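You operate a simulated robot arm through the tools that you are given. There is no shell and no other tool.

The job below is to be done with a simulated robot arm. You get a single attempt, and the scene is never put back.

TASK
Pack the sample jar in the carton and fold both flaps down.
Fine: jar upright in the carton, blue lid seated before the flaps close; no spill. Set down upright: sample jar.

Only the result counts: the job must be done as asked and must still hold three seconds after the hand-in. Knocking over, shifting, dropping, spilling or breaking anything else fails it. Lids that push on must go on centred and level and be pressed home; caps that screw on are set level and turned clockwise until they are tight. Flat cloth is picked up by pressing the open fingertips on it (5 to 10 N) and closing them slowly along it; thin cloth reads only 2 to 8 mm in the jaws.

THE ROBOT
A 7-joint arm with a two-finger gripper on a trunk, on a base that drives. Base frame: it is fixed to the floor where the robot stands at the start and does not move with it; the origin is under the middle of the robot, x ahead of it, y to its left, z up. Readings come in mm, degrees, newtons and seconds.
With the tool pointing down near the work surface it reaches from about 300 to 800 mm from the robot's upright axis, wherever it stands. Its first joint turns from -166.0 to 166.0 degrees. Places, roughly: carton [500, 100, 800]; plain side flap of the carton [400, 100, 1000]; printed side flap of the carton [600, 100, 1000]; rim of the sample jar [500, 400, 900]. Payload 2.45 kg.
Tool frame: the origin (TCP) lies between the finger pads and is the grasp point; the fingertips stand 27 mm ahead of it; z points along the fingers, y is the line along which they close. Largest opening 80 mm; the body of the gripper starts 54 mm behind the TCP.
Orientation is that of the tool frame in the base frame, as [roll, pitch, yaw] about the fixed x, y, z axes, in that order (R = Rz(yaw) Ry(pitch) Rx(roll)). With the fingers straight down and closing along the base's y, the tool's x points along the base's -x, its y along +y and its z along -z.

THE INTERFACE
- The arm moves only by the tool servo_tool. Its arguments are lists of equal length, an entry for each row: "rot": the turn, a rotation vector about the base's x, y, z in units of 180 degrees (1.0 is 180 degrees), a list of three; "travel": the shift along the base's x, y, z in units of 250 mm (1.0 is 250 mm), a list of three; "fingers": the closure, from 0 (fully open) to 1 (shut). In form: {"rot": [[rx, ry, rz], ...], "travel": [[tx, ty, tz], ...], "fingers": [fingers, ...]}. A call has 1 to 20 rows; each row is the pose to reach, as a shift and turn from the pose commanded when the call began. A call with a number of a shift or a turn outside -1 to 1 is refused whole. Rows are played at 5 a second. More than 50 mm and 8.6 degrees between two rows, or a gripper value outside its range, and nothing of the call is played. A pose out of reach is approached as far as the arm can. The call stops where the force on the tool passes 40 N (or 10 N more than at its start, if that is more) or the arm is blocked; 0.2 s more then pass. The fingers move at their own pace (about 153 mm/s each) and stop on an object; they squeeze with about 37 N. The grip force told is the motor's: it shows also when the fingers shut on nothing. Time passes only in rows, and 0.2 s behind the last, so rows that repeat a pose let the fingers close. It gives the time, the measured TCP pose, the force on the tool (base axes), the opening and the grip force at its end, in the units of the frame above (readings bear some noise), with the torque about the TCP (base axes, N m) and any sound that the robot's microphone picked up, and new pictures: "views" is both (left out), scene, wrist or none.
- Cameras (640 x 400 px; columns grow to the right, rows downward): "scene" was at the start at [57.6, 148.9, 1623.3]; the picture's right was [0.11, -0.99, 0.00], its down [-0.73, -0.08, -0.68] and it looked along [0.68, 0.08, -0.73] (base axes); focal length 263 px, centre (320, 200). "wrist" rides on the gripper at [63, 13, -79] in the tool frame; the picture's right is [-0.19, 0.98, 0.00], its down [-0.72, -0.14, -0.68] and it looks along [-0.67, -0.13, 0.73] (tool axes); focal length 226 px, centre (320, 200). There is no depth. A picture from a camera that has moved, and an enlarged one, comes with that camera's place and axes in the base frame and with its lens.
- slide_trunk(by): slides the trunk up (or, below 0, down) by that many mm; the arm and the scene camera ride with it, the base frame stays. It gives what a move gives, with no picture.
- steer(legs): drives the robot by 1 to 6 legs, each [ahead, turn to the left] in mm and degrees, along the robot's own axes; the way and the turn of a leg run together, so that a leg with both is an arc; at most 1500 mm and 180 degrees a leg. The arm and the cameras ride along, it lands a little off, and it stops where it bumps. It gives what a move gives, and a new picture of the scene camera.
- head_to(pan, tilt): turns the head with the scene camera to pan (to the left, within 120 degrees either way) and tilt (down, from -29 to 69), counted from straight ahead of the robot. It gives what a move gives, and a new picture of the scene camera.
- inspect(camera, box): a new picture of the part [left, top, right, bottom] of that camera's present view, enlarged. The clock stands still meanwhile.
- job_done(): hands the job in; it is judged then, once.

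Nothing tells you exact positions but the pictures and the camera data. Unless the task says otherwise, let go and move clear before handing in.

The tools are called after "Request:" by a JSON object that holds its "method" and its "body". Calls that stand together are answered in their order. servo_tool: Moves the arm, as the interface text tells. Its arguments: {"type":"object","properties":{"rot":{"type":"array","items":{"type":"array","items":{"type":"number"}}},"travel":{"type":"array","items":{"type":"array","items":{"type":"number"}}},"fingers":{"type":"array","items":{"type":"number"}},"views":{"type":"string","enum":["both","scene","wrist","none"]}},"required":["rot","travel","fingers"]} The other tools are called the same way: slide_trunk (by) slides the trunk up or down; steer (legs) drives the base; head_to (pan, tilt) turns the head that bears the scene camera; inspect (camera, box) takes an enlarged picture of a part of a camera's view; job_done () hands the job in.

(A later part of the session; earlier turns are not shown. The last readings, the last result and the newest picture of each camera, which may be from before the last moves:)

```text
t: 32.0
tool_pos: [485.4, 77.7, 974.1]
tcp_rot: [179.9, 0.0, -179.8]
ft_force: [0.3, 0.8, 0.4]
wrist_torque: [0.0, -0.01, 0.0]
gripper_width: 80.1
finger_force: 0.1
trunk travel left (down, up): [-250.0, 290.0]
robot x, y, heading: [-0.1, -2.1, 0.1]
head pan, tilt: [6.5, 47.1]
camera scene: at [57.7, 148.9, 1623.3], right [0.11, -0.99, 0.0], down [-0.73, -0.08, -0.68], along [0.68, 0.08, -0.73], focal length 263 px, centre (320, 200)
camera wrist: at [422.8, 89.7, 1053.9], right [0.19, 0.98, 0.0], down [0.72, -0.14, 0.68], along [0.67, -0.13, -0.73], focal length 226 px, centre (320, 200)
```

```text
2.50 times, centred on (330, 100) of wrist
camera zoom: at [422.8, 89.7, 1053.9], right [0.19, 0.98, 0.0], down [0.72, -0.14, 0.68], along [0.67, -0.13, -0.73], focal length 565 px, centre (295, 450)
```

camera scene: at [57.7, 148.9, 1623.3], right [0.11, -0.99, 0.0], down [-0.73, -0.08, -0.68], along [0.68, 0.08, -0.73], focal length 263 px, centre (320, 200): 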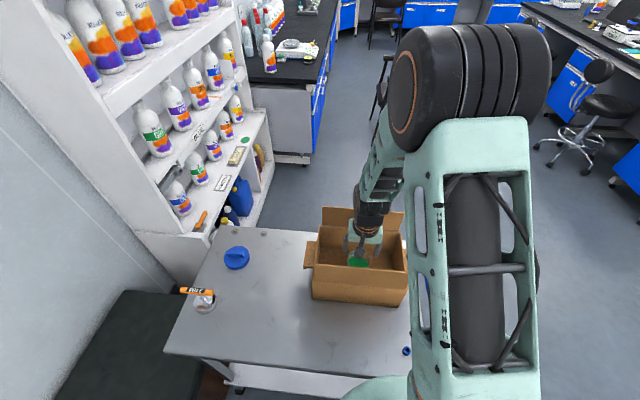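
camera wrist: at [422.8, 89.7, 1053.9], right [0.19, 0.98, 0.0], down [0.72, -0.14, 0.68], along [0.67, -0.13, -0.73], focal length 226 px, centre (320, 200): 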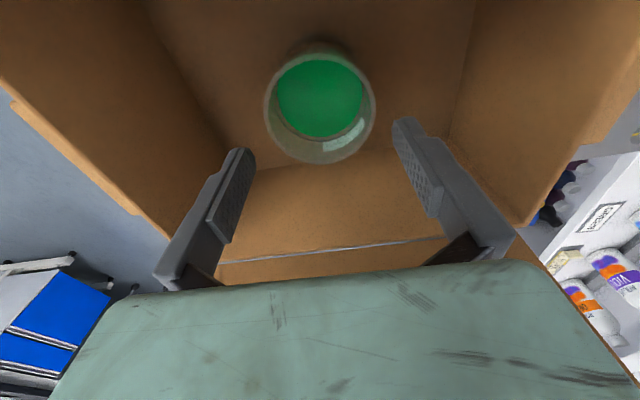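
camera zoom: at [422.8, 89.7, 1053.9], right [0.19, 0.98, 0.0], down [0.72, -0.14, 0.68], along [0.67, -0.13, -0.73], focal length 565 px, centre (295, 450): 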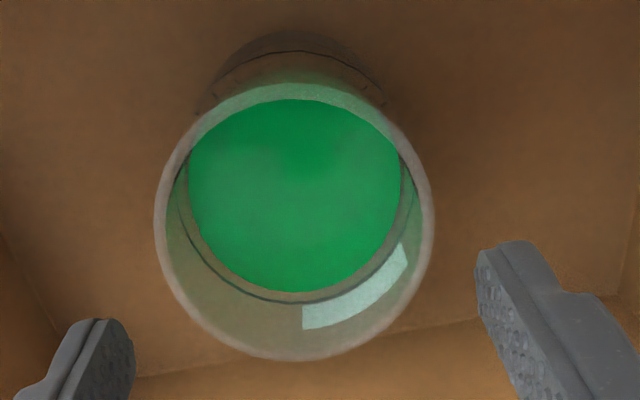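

The jar is standing centred in the carton, with its rim centre at about (483, 77). Next I'll rise clear, turn the tool 90° so it closes across the lid's bar, and travel to the lid.

Request:
{"method": "servo_tool", "body": {"rot": [[0, 0, 0], [0, 0, 0], [0, 0, 0], [0, 0, 0], [0, 0, 0.04], [0, 0, 0.08], [0, 0, 0.12], [0, 0, 0.16], [0, 0, 0.2], [0, 0, 0.24], [0, 0, 0.28], [0, 0, 0.32], [0, 0, 0.36], [0, 0, 0.4], [0, 0, 0.44], [0, 0, 0.48], [0, 0, 0.5], [0, 0, 0.5]], "travel": [[0, 0, 0.14], [0, 0, 0.28], [0, 0, 0.42], [0, 0, 0.56], [0, 0.04, 0.6], [0, 0.12, 0.6], [0, 0.2, 0.6], [0, 0.28, 0.6], [0, 0.36, 0.6], [0, 0.44, 0.6], [0, 0.52, 0.6], [0, 0.6, 0.6], [0, 0.68, 0.6], [0, 0.76, 0.6], [0, 0.84, 0.6], [0, 0.92, 0.6], [0, 1.0, 0.6], [0, 1.0, 0.6]], "fingers": [0, 0, 0, 0, 0, 0, 0, 0, 0, 0, 0, 0, 0, 0, 0, 0, 0, 0]}}

```text
t: 35.8
tool_pos: [483.7, 329.6, 1123.0]
tcp_rot: [-180.0, 0.0, -89.7]
ft_force: [-0.4, 0.3, -0.3]
wrist_torque: [-0.03, 0.0, 0.02]
gripper_width: 80.2
finger_force: 0.0
trunk travel left (down, up): [-250.0, 290.0]
robot x, y, heading: [2.6, -4.9, -0.1]
head pan, tilt: [6.5, 47.1]
camera scene: at [57.6, 149.0, 1623.3], right [0.11, -0.99, 0.0], down [-0.73, -0.08, -0.68], along [0.68, 0.08, -0.73], focal length 263 px, centre (320, 200)
camera wrist: at [472.3, 265.6, 1203.8], right [-0.98, 0.19, 0.0], down [0.14, 0.72, 0.68], along [0.13, 0.67, -0.73], focal length 226 px, centre (320, 200)
```

scene: 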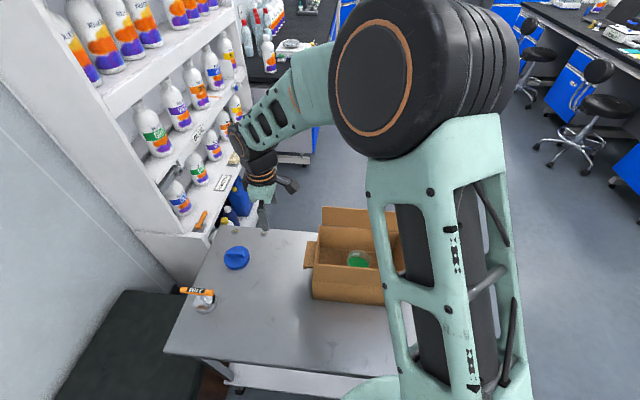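
wrist: 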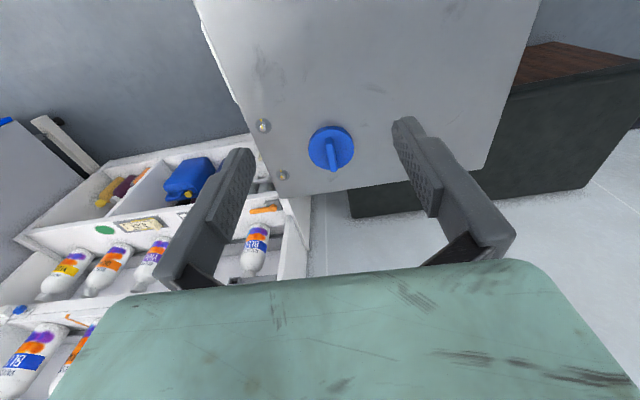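

The lid is straight ahead, with its bar seemingly pointing along my viewing direction. I'll zoom in to locate it.

Request:
{"method": "inspect", "body": {"camera": "wrist", "box": [280, 100, 380, 200]}}

Request:
{"method": "inspect", "body": {"camera": "scene", "box": [215, 235, 265, 280]}}

Request:
{"method": "inspect", "body": {"camera": "scene", "box": [300, 190, 430, 310]}}

```text
4.00 times, centred on (330, 150) of wrist
camera zoom: at [472.3, 265.6, 1203.8], right [-0.98, 0.19, 0.0], down [0.14, 0.72, 0.68], along [0.13, 0.67, -0.73], focal length 904 px, centre (280, 400)
```

zoom: 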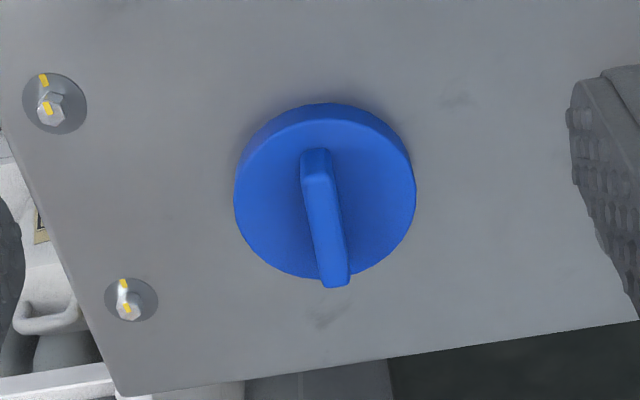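

```text
8.89 times, centred on (240, 258) of scene
camera zoom: at [57.6, 149.0, 1623.3], right [0.11, -0.99, 0.0], down [-0.73, -0.08, -0.68], along [0.68, 0.08, -0.73], focal length 2335 px, centre (1031, -311)
```

zoom: 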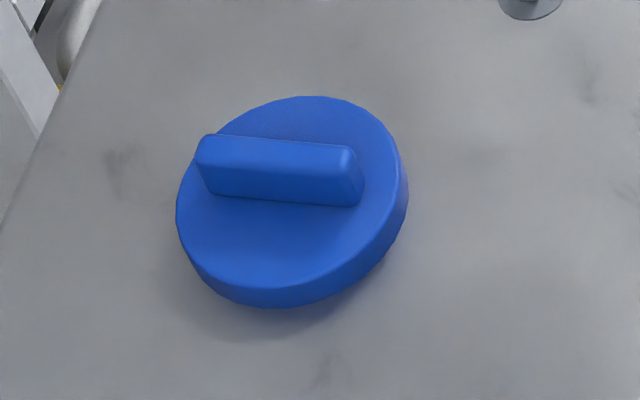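

```text
3.33 times, centred on (365, 250) of scene
camera zoom: at [57.6, 149.0, 1623.3], right [0.11, -0.99, 0.0], down [-0.73, -0.08, -0.68], along [0.68, 0.08, -0.73], focal length 876 px, centre (170, 33)
```

zoom: 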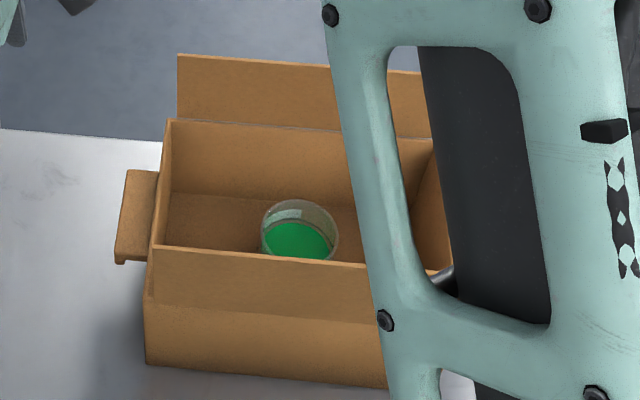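

The lid bar runs along y from about y 456 to 518 at x 494, with its top near z 850. I'll move above it and down for a closer look.

Request:
{"method": "servo_tool", "body": {"rot": [[0, 0, 0], [0, 0, 0], [0, 0, 0], [0, 0, 0], [0, 0, 0], [0, 0, 0], [0, 0, 0], [0, 0, 0], [0, 0, 0]], "travel": [[0.008, 0.125, 0], [0.017, 0.25, -0.05], [0.025, 0.375, -0.12], [0.034, 0.5, -0.24], [0.034, 0.6, -0.38], [0.034, 0.628, -0.52], [0.034, 0.628, -0.66], [0.034, 0.628, -0.7], [0.034, 0.628, -0.7]], "fingers": [0, 0, 0, 0, 0, 0, 0, 0, 0]}}

Request:
{"method": "inspect", "body": {"camera": "wrist", "box": [230, 40, 410, 160]}}

```text
t: 37.8
tool_pos: [494.6, 485.8, 946.6]
tcp_rot: [179.9, -0.1, -89.8]
ft_force: [-0.7, 0.3, 0.2]
wrist_torque: [-0.01, 0.0, 0.02]
gripper_width: 80.1
finger_force: 0.0
trunk travel left (down, up): [-250.0, 290.0]
robot x, y, heading: [-0.1, -1.9, -0.0]
head pan, tilt: [6.5, 47.1]
camera scene: at [57.6, 149.0, 1623.3], right [0.11, -0.99, 0.0], down [-0.73, -0.08, -0.68], along [0.68, 0.08, -0.73], focal length 263 px, centre (320, 200)
camera wrist: at [482.7, 421.4, 1027.6], right [-0.98, 0.19, 0.0], down [0.14, 0.72, 0.68], along [0.13, 0.67, -0.73], focal length 226 px, centre (320, 200)
```

scene: 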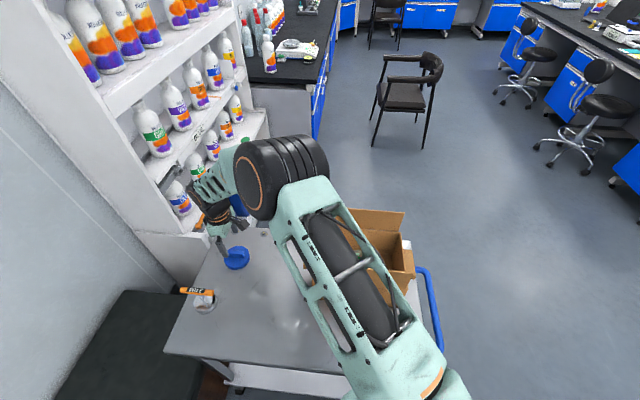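
wrist: 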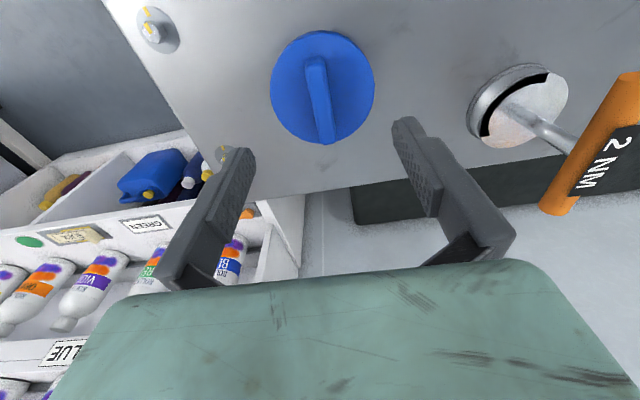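

```text
3.33 times, centred on (320, 100) of wrist
camera zoom: at [482.7, 421.4, 1027.6], right [-0.98, 0.19, 0.0], down [0.14, 0.72, 0.68], along [0.13, 0.67, -0.73], focal length 754 px, centre (320, 533)
```

zoom: 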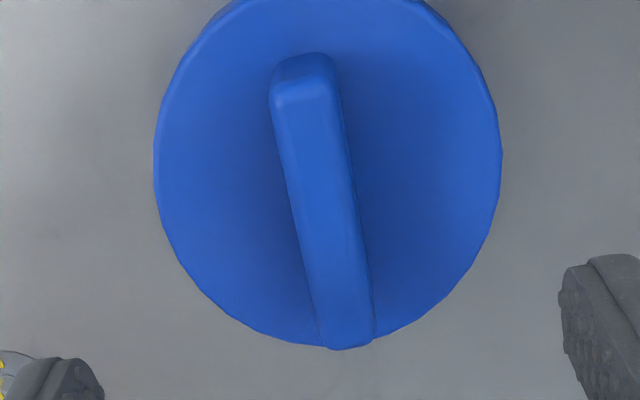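

The bar centre is at about (494, 488) with its top at z 847, and the lid disc is about 87 mm across. I'll centre on it and lower with the fingers half open.

Request:
{"method": "servo_tool", "body": {"rot": [[0, 0, 0], [0, 0, 0], [0, 0, 0], [0, 0, 0], [0, 0, 0], [0, 0, 0], [0, 0, 0], [0, 0, 0]], "travel": [[-0.005, 0.015, 0], [-0.005, 0.015, -0.08], [-0.005, 0.015, -0.16], [-0.005, 0.015, -0.22], [-0.005, 0.015, -0.27], [-0.005, 0.015, -0.31], [-0.005, 0.015, -0.33], [-0.005, 0.015, -0.33]], "fingers": [0.3, 0.4, 0.4, 0.4, 0.4, 0.4, 0.4, 0.4]}}

Request:
{"method": "inspect", "body": {"camera": "wrist", "box": [200, 40, 440, 200]}}

Request:
{"method": "inspect", "body": {"camera": "scene", "box": [200, 200, 280, 280]}}

```text
t: 39.6
tool_pos: [492.1, 489.7, 866.2]
tcp_rot: [-180.0, 0.1, -89.8]
ft_force: [0.0, 0.6, -0.1]
wrist_torque: [0.03, 0.01, 0.01]
gripper_width: 48.1
finger_force: 0.0
trunk travel left (down, up): [-250.0, 290.0]
robot x, y, heading: [-1.7, 0.6, -0.3]
head pan, tilt: [6.5, 47.1]
camera scene: at [57.7, 149.1, 1623.3], right [0.11, -0.99, 0.0], down [-0.73, -0.08, -0.68], along [0.68, 0.08, -0.73], focal length 263 px, centre (320, 200)
camera wrist: at [480.4, 425.1, 946.2], right [-0.98, 0.19, 0.0], down [0.14, 0.72, 0.68], along [0.13, 0.67, -0.73], focal length 226 px, centre (320, 200)
```

scene: 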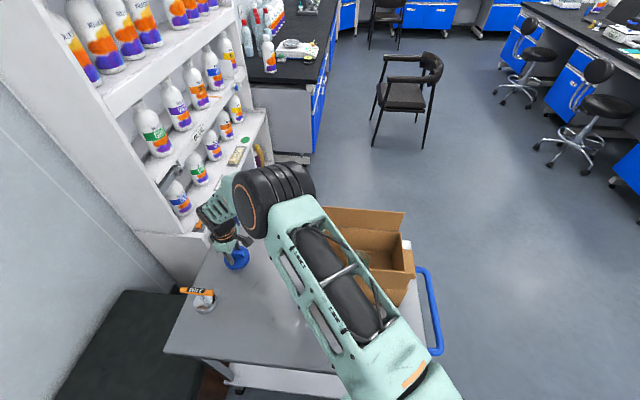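
wrist: 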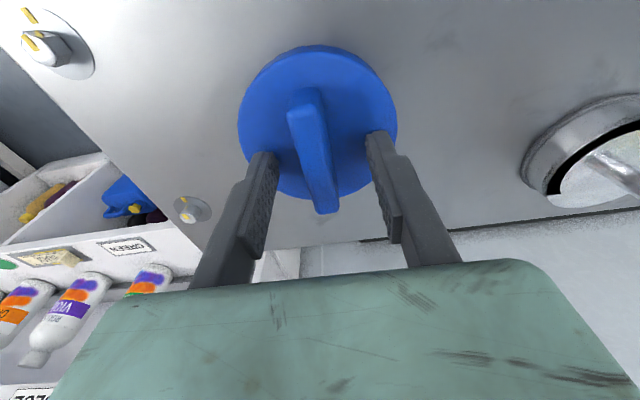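

```text
2.50 times, centred on (320, 120) of wrist
camera zoom: at [480.4, 425.1, 946.2], right [-0.98, 0.19, 0.0], down [0.14, 0.72, 0.68], along [0.13, 0.67, -0.73], focal length 565 px, centre (320, 400)
```

zoom: 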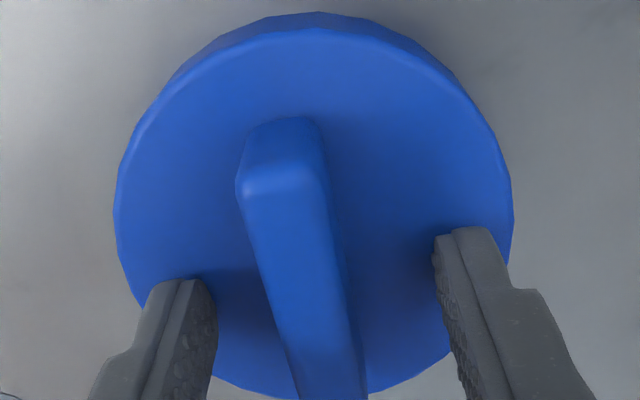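

```text
5.00 times, centred on (240, 240) of scene
camera zoom: at [57.7, 149.1, 1623.3], right [0.11, -0.99, 0.0], down [-0.73, -0.08, -0.68], along [0.68, 0.08, -0.73], focal length 1313 px, centre (720, 0)
```

zoom: 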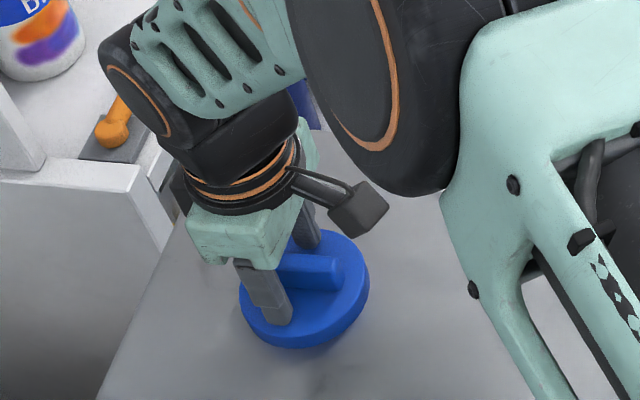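

The fingers straddle the bar near its centre. I'll go down a few more millimetres and close slowly.

Request:
{"method": "servo_tool", "body": {"rot": [[0, 0, 0], [0, 0, 0], [0, 0, 0], [0, 0, 0], [0, 0, 0], [0, 0, 0], [0, 0, 0], [0, 0, 0], [0, 0, 0]], "travel": [[0, 0.006, -0.008], [0, 0.006, -0.016], [0, 0.006, -0.022], [0, 0.006, -0.022], [0, 0.006, -0.022], [0, 0.006, -0.022], [0, 0.006, -0.022], [0, 0.006, -0.022], [0, 0.006, -0.022]], "fingers": [0.4, 0.4, 0.4, 0.5, 0.6, 0.7, 0.8, 0.95, 0.95]}}

Request:
{"method": "inspect", "body": {"camera": "wrist", "box": [200, 40, 440, 200]}}

Request:
{"method": "inspect", "body": {"camera": "scene", "box": [200, 200, 280, 280]}}

```text
t: 41.6
tool_pos: [491.6, 489.8, 861.1]
tcp_rot: [180.0, 0.0, -89.8]
ft_force: [-0.1, 0.4, 0.4]
wrist_torque: [0.0, -0.03, 0.01]
gripper_width: 12.6
finger_force: 37.0
trunk travel left (down, up): [-250.0, 290.0]
robot x, y, heading: [3.7, -0.5, -0.0]
head pan, tilt: [6.5, 47.1]
camera scene: at [57.7, 149.1, 1623.3], right [0.11, -0.99, 0.0], down [-0.73, -0.08, -0.68], along [0.68, 0.08, -0.73], focal length 263 px, centre (320, 200)
camera wrist: at [480.1, 426.2, 940.6], right [-0.98, 0.19, 0.0], down [0.14, 0.72, 0.68], along [0.13, 0.67, -0.73], focal length 226 px, centre (320, 200)
```

scene: 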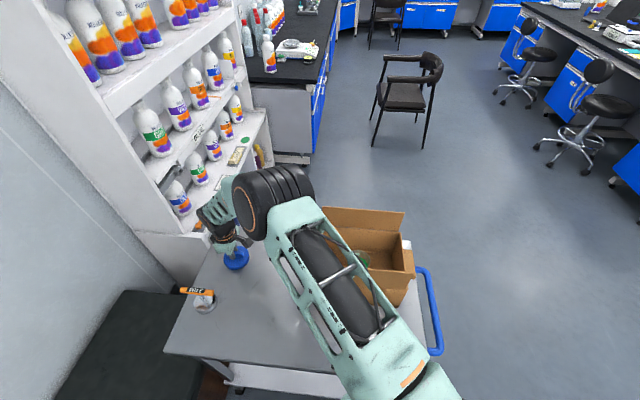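
wrist: 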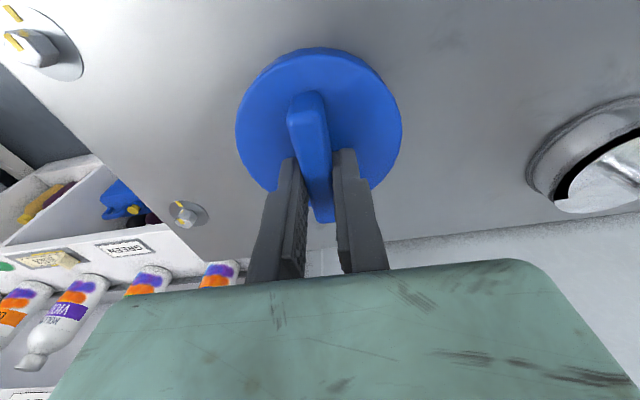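

```text
2.50 times, centred on (320, 120) of wrist
camera zoom: at [480.1, 426.2, 940.6], right [-0.98, 0.19, 0.0], down [0.14, 0.72, 0.68], along [0.13, 0.67, -0.73], focal length 565 px, centre (320, 400)
```

zoom: 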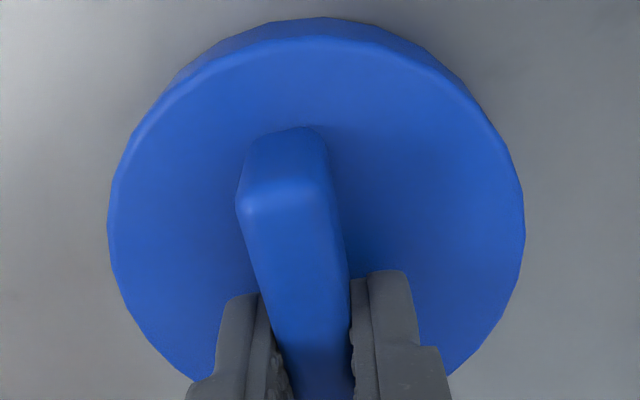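

```text
5.00 times, centred on (240, 240) of scene
camera zoom: at [57.7, 149.1, 1623.3], right [0.11, -0.99, 0.0], down [-0.73, -0.08, -0.68], along [0.68, 0.08, -0.73], focal length 1313 px, centre (720, 0)
```

zoom: 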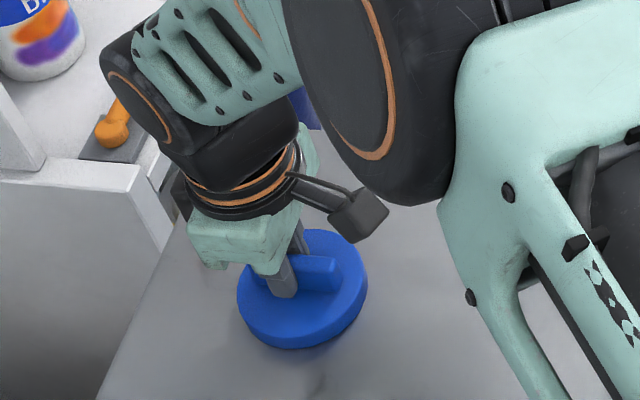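

The bar is gripped at 12.6 mm, centred on the lid. I'll lift it.

Request:
{"method": "servo_tool", "body": {"rot": [[0, 0, 0], [0, 0, 0], [0, 0, 0], [0, 0, 0], [0, 0, 0], [0, 0, 0], [0, 0, 0], [0, 0, 0], [0, 0, 0], [0, 0, 0], [0, 0, 0], [0, 0, 0], [0, 0, 0]], "travel": [[0, 0, 0.01], [0, 0, 0.03], [0, 0, 0.08], [0, 0, 0.16], [0, 0, 0.26], [0, 0, 0.38], [0, 0, 0.5], [0, 0, 0.62], [0, 0, 0.74], [0, 0, 0.86], [0, 0, 0.95], [0, 0, 1.0], [0, 0, 1.0]], "fingers": [0.95, 0.95, 0.95, 0.95, 0.95, 0.95, 0.95, 0.95, 0.95, 0.95, 0.95, 0.95, 0.95]}}

Request:
{"method": "inspect", "body": {"camera": "wrist", "box": [200, 40, 440, 200]}}

Request:
{"method": "inspect", "body": {"camera": "scene", "box": [190, 150, 290, 260]}}

```text
t: 44.4
tool_pos: [490.3, 490.8, 1110.3]
tcp_rot: [-179.9, 0.0, -89.8]
ft_force: [-1.0, 0.6, -0.7]
wrist_torque: [0.03, -0.03, -0.03]
gripper_width: 12.7
finger_force: 37.1
trunk travel left (down, up): [-250.0, 290.0]
robot x, y, heading: [-4.1, -1.2, 0.2]
head pan, tilt: [6.5, 47.1]
camera scene: at [57.7, 149.1, 1623.2], right [0.11, -0.99, 0.0], down [-0.73, -0.08, -0.68], along [0.68, 0.08, -0.73], focal length 263 px, centre (320, 200)
camera wrist: at [479.8, 427.1, 1191.2], right [-0.98, 0.19, 0.0], down [0.14, 0.72, 0.68], along [0.13, 0.67, -0.73], focal length 226 px, centre (320, 200)
```

scene: 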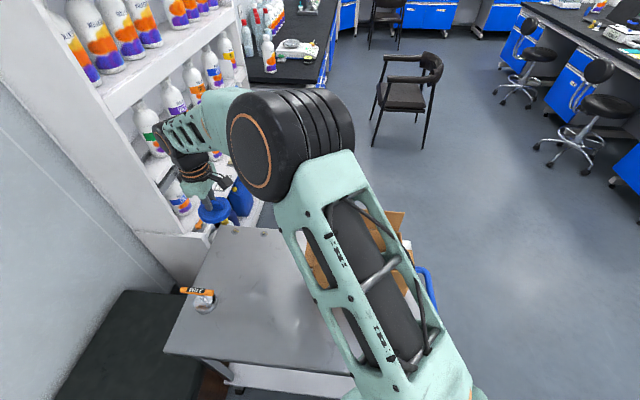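
wrist: 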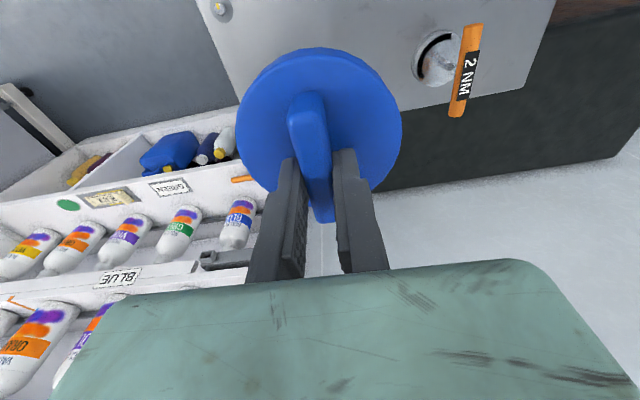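

```text
2.50 times, centred on (320, 120) of wrist
camera zoom: at [479.8, 427.1, 1191.2], right [-0.98, 0.19, 0.0], down [0.14, 0.72, 0.68], along [0.13, 0.67, -0.73], focal length 565 px, centre (320, 400)
```

zoom: 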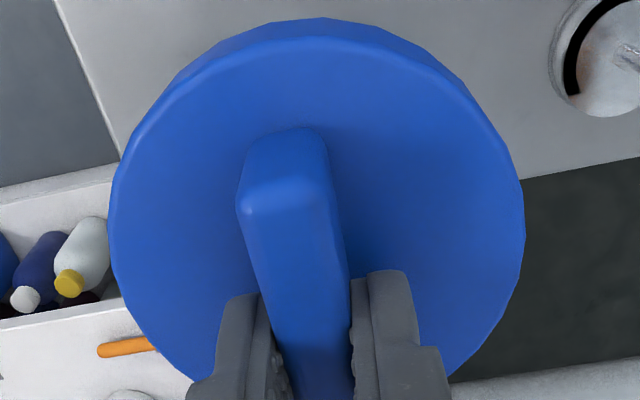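

```text
3.64 times, centred on (240, 205) of scene
camera zoom: at [57.7, 149.1, 1623.2], right [0.11, -0.99, 0.0], down [-0.73, -0.08, -0.68], along [0.68, 0.08, -0.73], focal length 955 px, centre (611, 182)
```

zoom: 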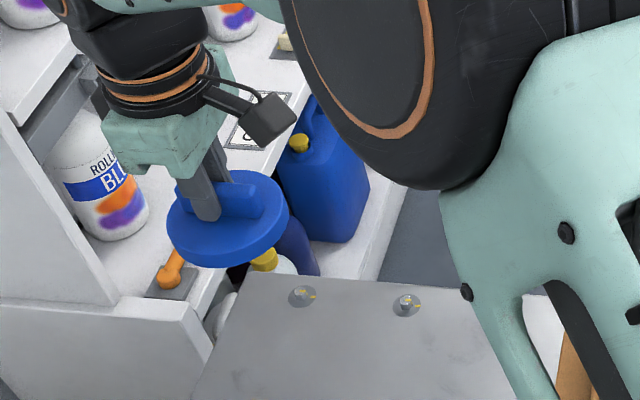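

The lid is held level. I'll carry it back over toward the carton.

Request:
{"method": "servo_tool", "body": {"rot": [[0, 0, 0], [0, 0, 0], [0, 0, 0], [0, 0, 0], [0, 0, 0], [0, 0, 0], [0, 0, 0], [0, 0, 0], [0, 0, 0], [0, 0, 0], [0, 0, 0]], "travel": [[-0.004, -0.05, 0.03], [-0.008, -0.13, 0.06], [-0.012, -0.24, 0.08], [-0.016, -0.36, 0.08], [-0.02, -0.48, 0.08], [-0.024, -0.6, 0.08], [-0.028, -0.72, 0.08], [-0.032, -0.84, 0.08], [-0.036, -0.94, 0.08], [-0.04, -1.0, 0.08], [-0.04, -1.0, 0.08]], "fingers": [0.95, 0.95, 0.95, 0.95, 0.95, 0.95, 0.95, 0.95, 0.95, 0.95, 0.95], "views": "none"}}

Request:
{"method": "servo_tool", "body": {"rot": [[0, 0, 0], [0, 0, 0], [0, 0, 0], [0, 0, 0], [0, 0, 0], [0, 0, 0]], "travel": [[0, -0.1, 0], [0, -0.22, 0], [0, -0.34, 0], [0, -0.46, 0], [0, -0.54, 0], [0, -0.54, 0]], "fingers": [0.95, 0.95, 0.95, 0.95, 0.95, 0.95]}}

Request:
{"method": "inspect", "body": {"camera": "wrist", "box": [220, 0, 420, 130]}}

```text
t: 46.8
tool_pos: [482.1, 239.6, 1130.6]
tcp_rot: [-179.9, 0.2, -89.7]
ft_force: [0.7, 0.2, -0.5]
wrist_torque: [0.01, -0.03, 0.03]
gripper_width: 12.7
finger_force: 37.1
trunk travel left (down, up): [-250.0, 290.0]
robot x, y, heading: [3.8, 0.7, -0.3]
head pan, tilt: [6.5, 47.1]
```

```text
t: 48.2
tool_pos: [481.8, 105.1, 1130.6]
tcp_rot: [-179.9, 0.1, -89.8]
ft_force: [0.5, 0.2, 0.2]
wrist_torque: [0.0, 0.0, -0.03]
gripper_width: 12.7
finger_force: 37.2
trunk travel left (down, up): [-250.0, 290.0]
robot x, y, heading: [0.7, -2.8, -0.3]
head pan, tilt: [6.5, 47.1]
camera scene: at [57.6, 148.9, 1623.3], right [0.11, -0.99, 0.0], down [-0.73, -0.08, -0.68], along [0.68, 0.08, -0.73], focal length 263 px, centre (320, 200)
camera wrist: at [471.0, 41.1, 1211.1], right [-0.98, 0.19, 0.0], down [0.14, 0.72, 0.68], along [0.13, 0.67, -0.73], focal length 226 px, centre (320, 200)
```

scene: 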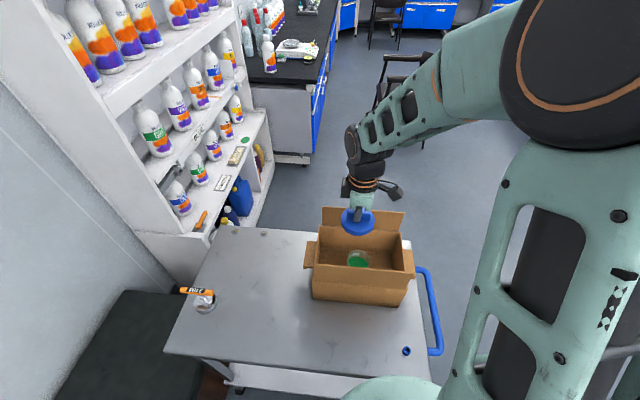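
wrist: 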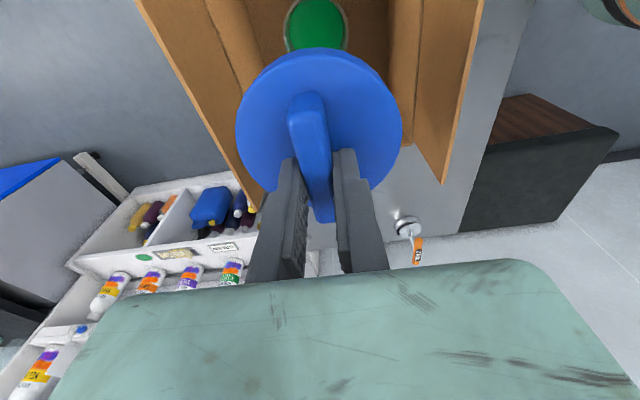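

```text
3.08 times, centred on (320, 65) of wrist
camera zoom: at [471.0, 41.1, 1211.1], right [-0.98, 0.19, 0.0], down [0.14, 0.72, 0.68], along [0.13, 0.67, -0.73], focal length 696 px, centre (320, 615)
```

zoom: 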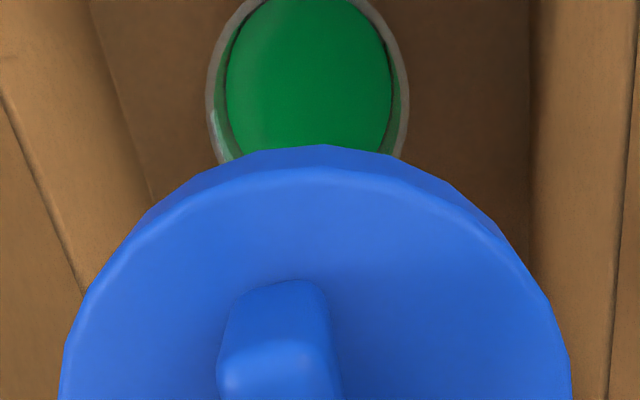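

The side view confirms the jar centre at about (482.6, 77), and the lid centre is at (484, 104). I'll align over the jar, lower to just above the rim and check.

Request:
{"method": "servo_tool", "body": {"rot": [[0, 0, 0], [0, 0, 0], [0, 0, 0], [0, 0, 0], [0, 0, 0], [0, 0, 0], [0, 0, 0], [0, 0, 0], [0, 0, 0], [0, 0, 0], [0, 0, 0]], "travel": [[-0.003, -0.05, 0], [-0.0056, -0.107, 0], [-0.0056, -0.107, -0.06], [-0.0056, -0.107, -0.14], [-0.0056, -0.107, -0.24], [-0.0056, -0.107, -0.34], [-0.0056, -0.107, -0.44], [-0.0056, -0.107, -0.52], [-0.0056, -0.107, -0.58], [-0.0056, -0.107, -0.6], [-0.0056, -0.107, -0.6]], "fingers": [0.95, 0.95, 0.95, 0.95, 0.95, 0.95, 0.95, 0.95, 0.95, 0.95, 0.95]}}

Request:
{"method": "inspect", "body": {"camera": "scene", "box": [310, 190, 420, 300]}}

Request:
{"method": "inspect", "body": {"camera": "wrist", "box": [200, 0, 440, 200]}}

```text
t: 50.6
tool_pos: [481.1, 79.1, 980.6]
tcp_rot: [179.9, 0.0, -89.8]
ft_force: [-0.6, -0.9, -1.1]
wrist_torque: [0.0, -0.03, 0.02]
gripper_width: 12.6
finger_force: 36.6
trunk travel left (down, up): [-250.0, 290.0]
robot x, y, heading: [0.1, -1.9, -0.0]
head pan, tilt: [6.5, 47.1]
camera scene: at [57.6, 148.9, 1623.3], right [0.11, -0.99, 0.0], down [-0.73, -0.08, -0.68], along [0.68, 0.08, -0.73], focal length 263 px, centre (320, 200)
camera wrist: at [469.8, 15.5, 1061.3], right [-0.98, 0.19, 0.0], down [0.14, 0.72, 0.68], along [0.13, 0.67, -0.73], focal length 226 px, centre (320, 200)
```

scene: 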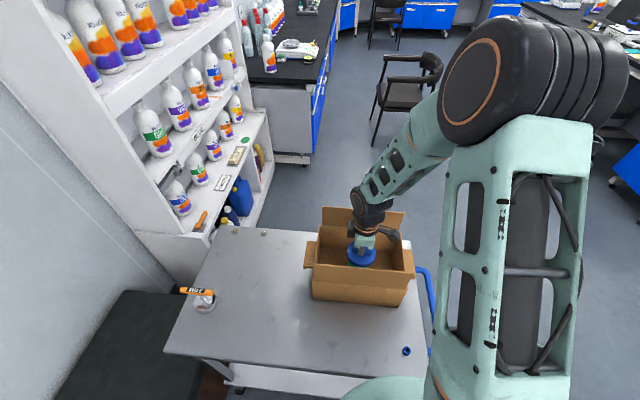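
wrist: 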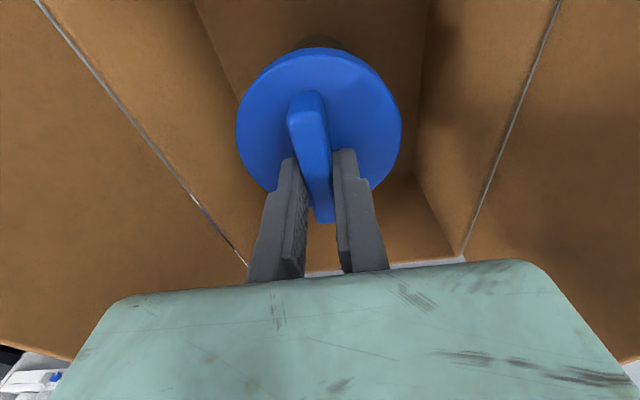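

```text
3.64 times, centred on (365, 245) of scene
camera zoom: at [57.6, 148.9, 1623.3], right [0.11, -0.99, 0.0], down [-0.73, -0.08, -0.68], along [0.68, 0.08, -0.73], focal length 955 px, centre (156, 36)
```

zoom: 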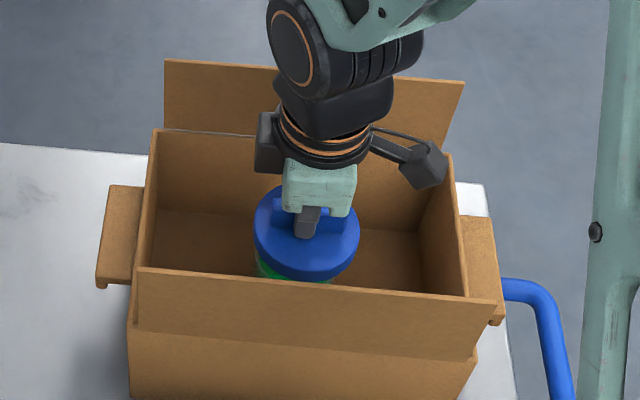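

```text
2.00 times, centred on (320, 100) of wrist
camera zoom: at [469.8, 15.5, 1061.3], right [-0.98, 0.19, 0.0], down [0.14, 0.72, 0.68], along [0.13, 0.67, -0.73], focal length 452 px, centre (320, 400)
```

zoom: 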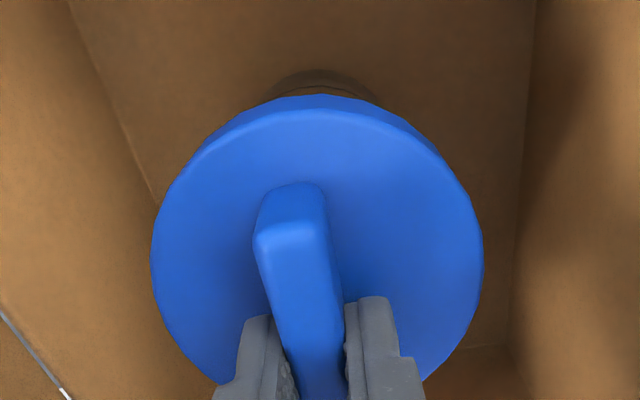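

The lid is centred over the jar to within about a millimetre. I'll make a small correction and lower slowly, watching the force.

Request:
{"method": "servo_tool", "body": {"rot": [[0, 0, 0], [0, 0, 0], [0, 0, 0], [0, 0, 0], [0, 0, 0], [0, 0, 0]], "travel": [[0, -0.004, 0], [0, -0.004, -0.012], [0, -0.004, -0.024], [0, -0.004, -0.036], [0, -0.004, -0.048], [0, -0.004, -0.048]], "fingers": [0.95, 0.95, 0.95, 0.95, 0.95, 0.95], "views": "wrist"}}

```text
t: 52.0
tool_pos: [481.3, 77.9, 968.0]
tcp_rot: [-180.0, 0.0, -89.9]
ft_force: [0.5, -0.5, -0.2]
wrist_torque: [0.02, 0.02, -0.01]
gripper_width: 12.3
finger_force: 36.6
trunk travel left (down, up): [-250.0, 290.0]
robot x, y, heading: [1.3, -1.5, -0.2]
head pan, tilt: [6.5, 47.1]
camera wrist: at [469.2, 13.5, 1048.9], right [-0.98, 0.19, 0.0], down [0.14, 0.72, 0.68], along [0.13, 0.67, -0.73], focal length 226 px, centre (320, 200)
```

wrist: 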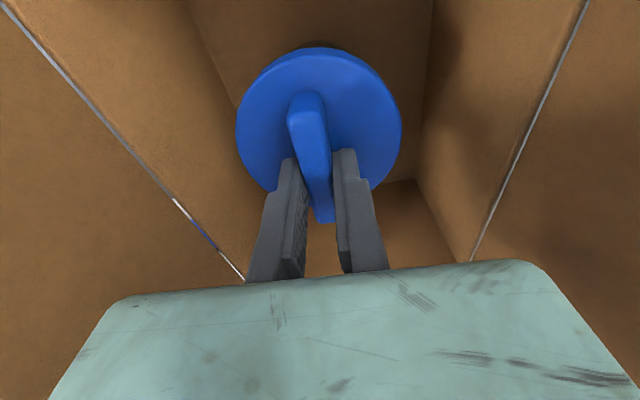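

No contact at z 968. I'll continue down by small steps.

Request:
{"method": "servo_tool", "body": {"rot": [[0, 0, 0], [0, 0, 0], [0, 0, 0], [0, 0, 0], [0, 0, 0]], "travel": [[0.001, 0.002, -0.006], [0.001, 0.002, -0.012], [0.001, 0.002, -0.018], [0.001, 0.002, -0.024], [0.001, 0.002, -0.024]], "fingers": [0.95, 0.95, 0.95, 0.95, 0.95], "views": "none"}}

```text
t: 53.2
tool_pos: [480.6, 77.7, 962.3]
tcp_rot: [-180.0, -0.1, -89.9]
ft_force: [0.4, -0.3, 0.3]
wrist_torque: [-0.01, -0.02, 0.03]
gripper_width: 12.5
finger_force: 37.0
trunk travel left (down, up): [-250.0, 290.0]
robot x, y, heading: [0.5, 0.2, 0.1]
head pan, tilt: [6.5, 47.1]
```

Request:
{"method": "servo_tool", "body": {"rot": [[0, 0, 0], [0, 0, 0], [0, 0, 0], [0, 0, 0]], "travel": [[0, 0, -0.006], [0, 0, -0.012], [0, 0, -0.016], [0, 0, -0.016]], "fingers": [0.95, 0.95, 0.95, 0.95], "views": "wrist"}}

Request:
{"method": "inspect", "body": {"camera": "scene", "box": [310, 190, 420, 300]}}

```text
t: 54.2
tool_pos: [480.5, 78.5, 957.2]
tcp_rot: [-180.0, 0.0, -89.8]
ft_force: [0.2, 1.4, -0.4]
wrist_torque: [0.0, -0.02, -0.01]
gripper_width: 12.5
finger_force: 37.1
trunk travel left (down, up): [-250.0, 290.0]
robot x, y, heading: [4.0, 0.2, -0.1]
head pan, tilt: [6.5, 47.1]
camera wrist: at [468.5, 14.0, 1038.6], right [-0.98, 0.19, 0.0], down [0.14, 0.72, 0.68], along [0.13, 0.67, -0.73], focal length 226 px, centre (320, 200)
```

wrist: 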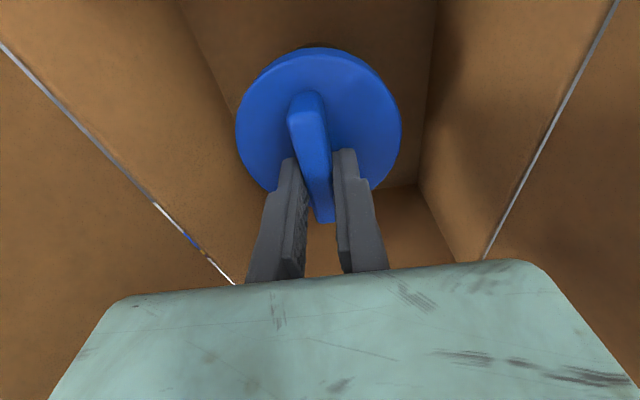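

```text
3.64 times, centred on (365, 245) of scene
camera zoom: at [57.7, 148.9, 1623.3], right [0.11, -0.99, 0.0], down [-0.73, -0.08, -0.68], along [0.68, 0.08, -0.73], focal length 955 px, centre (156, 36)
```

zoom: 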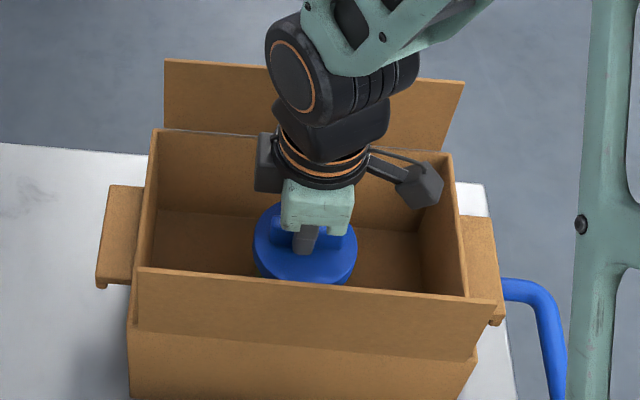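

Still free at z 957. I'll add a small +x correction and continue down.

Request:
{"method": "servo_tool", "body": {"rot": [[0, 0, 0], [0, 0, 0], [0, 0, 0], [0, 0, 0]], "travel": [[0.003, 0, -0.004], [0.003, 0, -0.008], [0.003, 0, -0.012], [0.003, 0, -0.012]], "fingers": [0.95, 0.95, 0.95, 0.95], "views": "none"}}

```text
t: 55.2
tool_pos: [480.9, 78.1, 955.6]
tcp_rot: [-179.9, 0.0, -89.7]
ft_force: [-0.2, -0.3, -0.1]
wrist_torque: [-0.03, 0.04, 0.06]
gripper_width: 12.6
finger_force: 37.1
trunk travel left (down, up): [-250.0, 290.0]
robot x, y, heading: [-2.2, -1.9, 0.0]
head pan, tilt: [6.5, 47.1]
```

Request:
{"method": "servo_tool", "body": {"rot": [[0, 0, 0], [0, 0, 0], [0, 0, 0], [0, 0, 0]], "travel": [[0, 0, -0.004], [0, 0, -0.008], [0, 0, -0.012], [0, 0, -0.012]], "fingers": [0.95, 0.95, 0.95, 0.95], "views": "none"}}

Request:
{"method": "servo_tool", "body": {"rot": [[0, 0, 0], [0, 0, 0], [0, 0, 0], [0, 0, 0]], "travel": [[0, 0, -0.004], [0, 0, -0.008], [0, 0, -0.008], [0, 0, -0.008]], "fingers": [0.95, 0.95, 0.95, 0.95], "views": "wrist"}}

```text
t: 56.2
tool_pos: [482.3, 77.8, 952.8]
tcp_rot: [-179.9, 0.0, -89.8]
ft_force: [0.0, -0.2, -1.3]
wrist_torque: [-0.01, 0.03, -0.02]
gripper_width: 12.4
finger_force: 36.6
trunk travel left (down, up): [-250.0, 290.0]
robot x, y, heading: [0.4, -0.1, -0.2]
head pan, tilt: [6.5, 47.1]
```

```text
t: 57.2
tool_pos: [483.0, 78.5, 950.8]
tcp_rot: [-180.0, -0.1, -89.9]
ft_force: [0.5, -0.4, 0.1]
wrist_torque: [-0.03, -0.01, 0.02]
gripper_width: 12.4
finger_force: 37.0
trunk travel left (down, up): [-250.0, 290.0]
robot x, y, heading: [1.1, -1.4, 0.3]
head pan, tilt: [6.5, 47.1]
camera wrist: at [470.5, 14.2, 1031.0], right [-0.98, 0.19, 0.0], down [0.14, 0.72, 0.68], along [0.13, 0.67, -0.73], focal length 226 px, centre (320, 200)
```

wrist: 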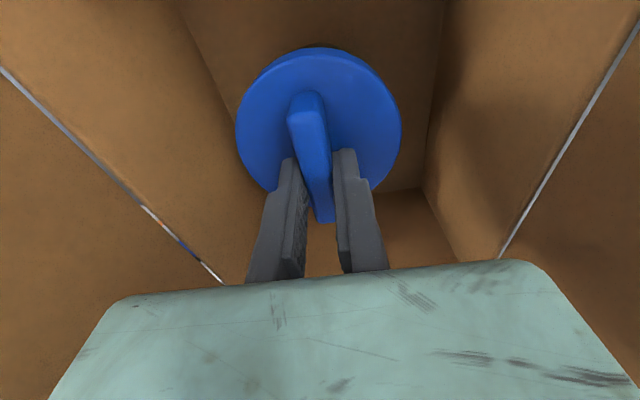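

Still no contact at z 951, so the skirt may already be around the rim. I'll continue gently.

Request:
{"method": "servo_tool", "body": {"rot": [[0, 0, 0], [0, 0, 0], [0, 0, 0], [0, 0, 0]], "travel": [[-0.002, 0, -0.004], [-0.002, 0, -0.008], [-0.002, 0, -0.008], [-0.002, 0, -0.008]], "fingers": [0.95, 0.95, 0.95, 0.95], "views": "none"}}

Request:
{"method": "servo_tool", "body": {"rot": [[0, 0, 0], [0, 0, 0], [0, 0, 0], [0, 0, 0]], "travel": [[0, 0, -0.004], [0, 0, -0.008], [0, 0, -0.008], [0, 0, -0.008]], "fingers": [0.95, 0.95, 0.95, 0.95], "views": "none"}}

```text
t: 58.2
tool_pos: [480.9, 78.7, 949.6]
tcp_rot: [-179.9, 0.1, -89.7]
ft_force: [-1.5, -0.6, 11.1]
wrist_torque: [0.29, 0.11, 0.02]
gripper_width: 12.8
finger_force: 37.0
trunk travel left (down, up): [-250.0, 290.0]
robot x, y, heading: [-1.0, 1.3, -0.1]
head pan, tilt: [6.5, 47.1]
```

```text
t: 59.2
tool_pos: [480.7, 77.2, 947.7]
tcp_rot: [-179.7, 0.1, -89.8]
ft_force: [-0.5, 0.5, 32.6]
wrist_torque: [1.02, -0.02, 0.02]
gripper_width: 12.7
finger_force: 36.6
trunk travel left (down, up): [-250.0, 290.0]
robot x, y, heading: [-5.6, -0.1, 0.0]
head pan, tilt: [6.5, 47.1]
```

There is firm contact now: 32 N, biased toward the +y side. I'll look at how the lid sits before pressing more.

Request:
{"method": "inspect", "body": {"camera": "scene", "box": [340, 225, 390, 275]}}

Request:
{"method": "inspect", "body": {"camera": "wrist", "box": [220, 20, 420, 150]}}

```text
8.00 times, centred on (365, 250) of scene
camera zoom: at [55.6, 148.4, 1623.5], right [0.11, -0.99, 0.0], down [-0.73, -0.08, -0.68], along [0.68, 0.08, -0.73], focal length 2101 px, centre (-40, -200)
```

zoom: 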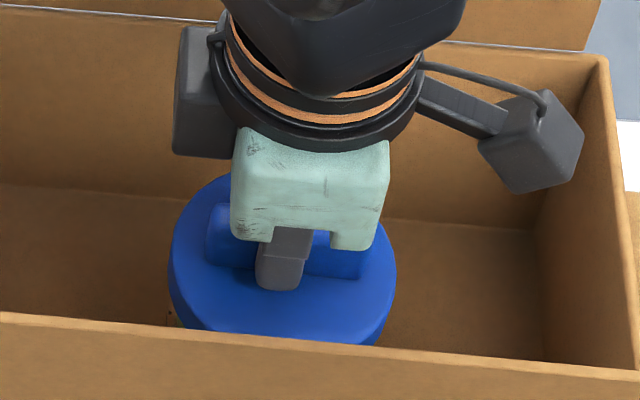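

```text
3.08 times, centred on (320, 85) of wrist
camera zoom: at [469.6, 13.8, 1028.0], right [-0.98, 0.19, 0.0], down [0.14, 0.72, 0.68], along [0.13, 0.67, -0.73], focal length 696 px, centre (320, 554)
```

zoom: 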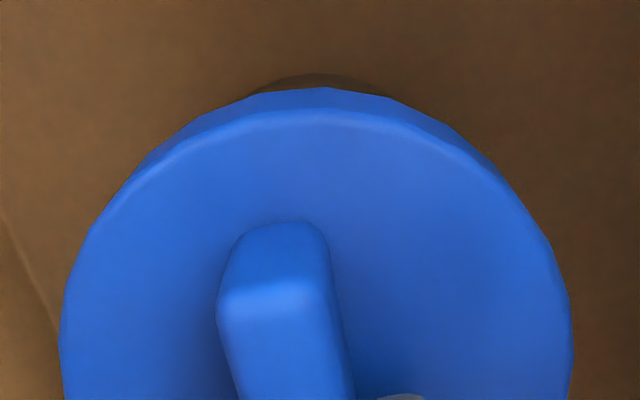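

I'll unload slightly and probe whether the lid is laterally engaged.

Request:
{"method": "servo_tool", "body": {"rot": [[0, 0, 0], [0, 0, 0], [0, 0, 0]], "travel": [[0, 0, 0.008], [0, 0, 0.012], [0, 0, 0.012]], "fingers": [0.95, 0.95, 0.95], "views": "none"}}

Request:
{"method": "servo_tool", "body": {"rot": [[0, 0, 0], [0, 0, 0], [0, 0, 0]], "travel": [[0, 0.004, 0], [0, 0.004, 0], [0, 0.004, 0]], "fingers": [0.95, 0.95, 0.95], "views": "none"}}

```text
t: 60.0
tool_pos: [480.0, 77.9, 950.2]
tcp_rot: [179.9, 0.0, -89.8]
ft_force: [1.3, 0.6, -0.4]
wrist_torque: [-0.03, 0.03, -0.01]
gripper_width: 12.5
finger_force: 37.3
trunk travel left (down, up): [-250.0, 290.0]
robot x, y, heading: [-0.3, -3.4, -0.1]
head pan, tilt: [6.5, 47.1]
```

```text
t: 60.8
tool_pos: [480.9, 79.7, 950.0]
tcp_rot: [-180.0, -0.1, -89.8]
ft_force: [0.1, -1.1, 0.2]
wrist_torque: [-0.02, 0.0, -0.02]
gripper_width: 12.8
finger_force: 36.5
trunk travel left (down, up): [-250.0, 290.0]
robot x, y, heading: [-3.5, 3.3, -0.1]
head pan, tilt: [6.5, 47.1]
```

Request:
{"method": "servo_tool", "body": {"rot": [[0, 0, 0], [0, 0, 0], [0, 0, 0]], "travel": [[0, 0, -0.004], [0, 0, -0.008], [0, 0, -0.008]], "fingers": [0.95, 0.95, 0.95], "views": "none"}}

```text
t: 61.6
tool_pos: [481.4, 78.5, 947.8]
tcp_rot: [180.0, -0.1, -89.8]
ft_force: [-0.5, 0.0, 2.5]
wrist_torque: [0.09, -0.04, -0.03]
gripper_width: 12.8
finger_force: 37.0
trunk travel left (down, up): [-250.0, 290.0]
robot x, y, heading: [-1.7, -1.6, 0.2]
head pan, tilt: [6.5, 47.1]
```

Shifting +y helped: the force is only 2.5 N where it was about 20 before. I'll lower further in 1 mm steps.

Request:
{"method": "servo_tool", "body": {"rot": [[0, 0, 0], [0, 0, 0], [0, 0, 0]], "travel": [[0, 0, -0.004], [0, 0, -0.004], [0, 0, -0.004]], "fingers": [0.95, 0.95, 0.95], "views": "none"}}

```text
t: 62.4
tool_pos: [481.5, 79.2, 947.5]
tcp_rot: [-179.8, 0.1, -89.8]
ft_force: [0.4, 0.2, 19.9]
wrist_torque: [0.65, 0.01, -0.02]
gripper_width: 12.6
finger_force: 36.6
trunk travel left (down, up): [-250.0, 290.0]
robot x, y, heading: [-1.2, 0.5, 0.1]
head pan, tilt: [6.5, 47.1]
```

The trend says the lid needs to go further toward +y. I'll unload, shift +1.5 mm and lower again.

Request:
{"method": "servo_tool", "body": {"rot": [[0, 0, 0], [0, 0, 0], [0, 0, 0], [0, 0, 0], [0, 0, 0], [0, 0, 0]], "travel": [[0, 0, 0.01], [0, 0.006, 0.01], [0, 0.006, 0.01], [0, 0.006, 0.005], [0, 0.006, 0], [0, 0.006, 0]], "fingers": [0.95, 0.95, 0.95, 0.95, 0.95, 0.95], "views": "none"}}

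```text
t: 63.8
tool_pos: [481.6, 80.9, 946.1]
tcp_rot: [-180.0, 0.0, -89.8]
ft_force: [-0.5, 0.0, -0.2]
wrist_torque: [-0.03, -0.03, 0.01]
gripper_width: 12.7
finger_force: 37.2
trunk travel left (down, up): [-250.0, 290.0]
robot x, y, heading: [1.3, 3.0, 0.4]
head pan, tilt: [6.5, 47.1]
```

Force is zero now at the same height, so the lid is dropping on. I'll continue down 1 mm at a time.

Request:
{"method": "servo_tool", "body": {"rot": [[0, 0, 0], [0, 0, 0], [0, 0, 0], [0, 0, 0]], "travel": [[0, 0, -0.004], [0, 0, -0.008], [0, 0, -0.008], [0, 0, -0.008]], "fingers": [0.95, 0.95, 0.95, 0.95], "views": "none"}}

```text
t: 64.8
tool_pos: [480.7, 80.3, 946.1]
tcp_rot: [-180.0, 0.0, -89.8]
ft_force: [-0.1, -0.2, -1.2]
wrist_torque: [0.01, -0.03, 0.0]
gripper_width: 12.7
finger_force: 37.3
trunk travel left (down, up): [-250.0, 290.0]
robot x, y, heading: [1.7, -0.1, 0.0]
head pan, tilt: [6.5, 47.1]
```

Request:
{"method": "servo_tool", "body": {"rot": [[0, 0, 0], [0, 0, 0], [0, 0, 0], [0, 0, 0]], "travel": [[0, 0, -0.004], [0, 0, -0.008], [0, 0, -0.008], [0, 0, -0.008]], "fingers": [0.95, 0.95, 0.95, 0.95], "views": "wrist"}}

```text
t: 65.8
tool_pos: [481.2, 81.0, 942.7]
tcp_rot: [-180.0, 0.0, -89.8]
ft_force: [-0.6, -0.1, -0.4]
wrist_torque: [0.0, 0.0, -0.01]
gripper_width: 12.5
finger_force: 37.1
trunk travel left (down, up): [-250.0, 290.0]
robot x, y, heading: [0.3, 0.8, 0.1]
head pan, tilt: [6.5, 47.1]
camera wrist: at [469.4, 16.9, 1023.1], right [-0.98, 0.19, 0.0], down [0.14, 0.72, 0.68], along [0.13, 0.67, -0.73], focal length 226 px, centre (320, 200)
```

wrist: 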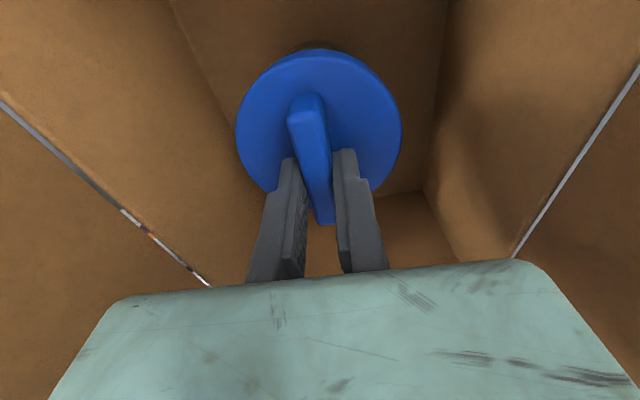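

The skirt is now around the rim with no force at 942.7. I'll keep lowering.

Request:
{"method": "servo_tool", "body": {"rot": [[0, 0, 0], [0, 0, 0], [0, 0, 0], [0, 0, 0]], "travel": [[0, 0, -0.004], [0, 0, -0.008], [0, 0, -0.012], [0, 0, -0.012]], "fingers": [0.95, 0.95, 0.95, 0.95], "views": "none"}}

Request:
{"method": "servo_tool", "body": {"rot": [[0, 0, 0], [0, 0, 0], [0, 0, 0], [0, 0, 0]], "travel": [[0, 0, -0.004], [0, 0, -0.008], [0, 0, -0.008], [0, 0, -0.008]], "fingers": [0.95, 0.95, 0.95, 0.95], "views": "none"}}

```text
t: 66.8
tool_pos: [481.6, 80.7, 939.8]
tcp_rot: [179.9, 0.0, -89.7]
ft_force: [-0.4, 0.3, -0.4]
wrist_torque: [0.03, -0.02, 0.0]
gripper_width: 12.6
finger_force: 37.0
trunk travel left (down, up): [-250.0, 290.0]
robot x, y, heading: [-2.2, -0.3, 0.0]
head pan, tilt: [6.5, 47.1]
```

```text
t: 67.8
tool_pos: [480.8, 82.0, 937.2]
tcp_rot: [-180.0, 0.0, -89.9]
ft_force: [-0.6, 0.7, -0.4]
wrist_torque: [0.01, -0.01, 0.0]
gripper_width: 12.5
finger_force: 37.4
trunk travel left (down, up): [-250.0, 290.0]
robot x, y, heading: [-0.1, 1.7, 0.2]
head pan, tilt: [6.5, 47.1]
```

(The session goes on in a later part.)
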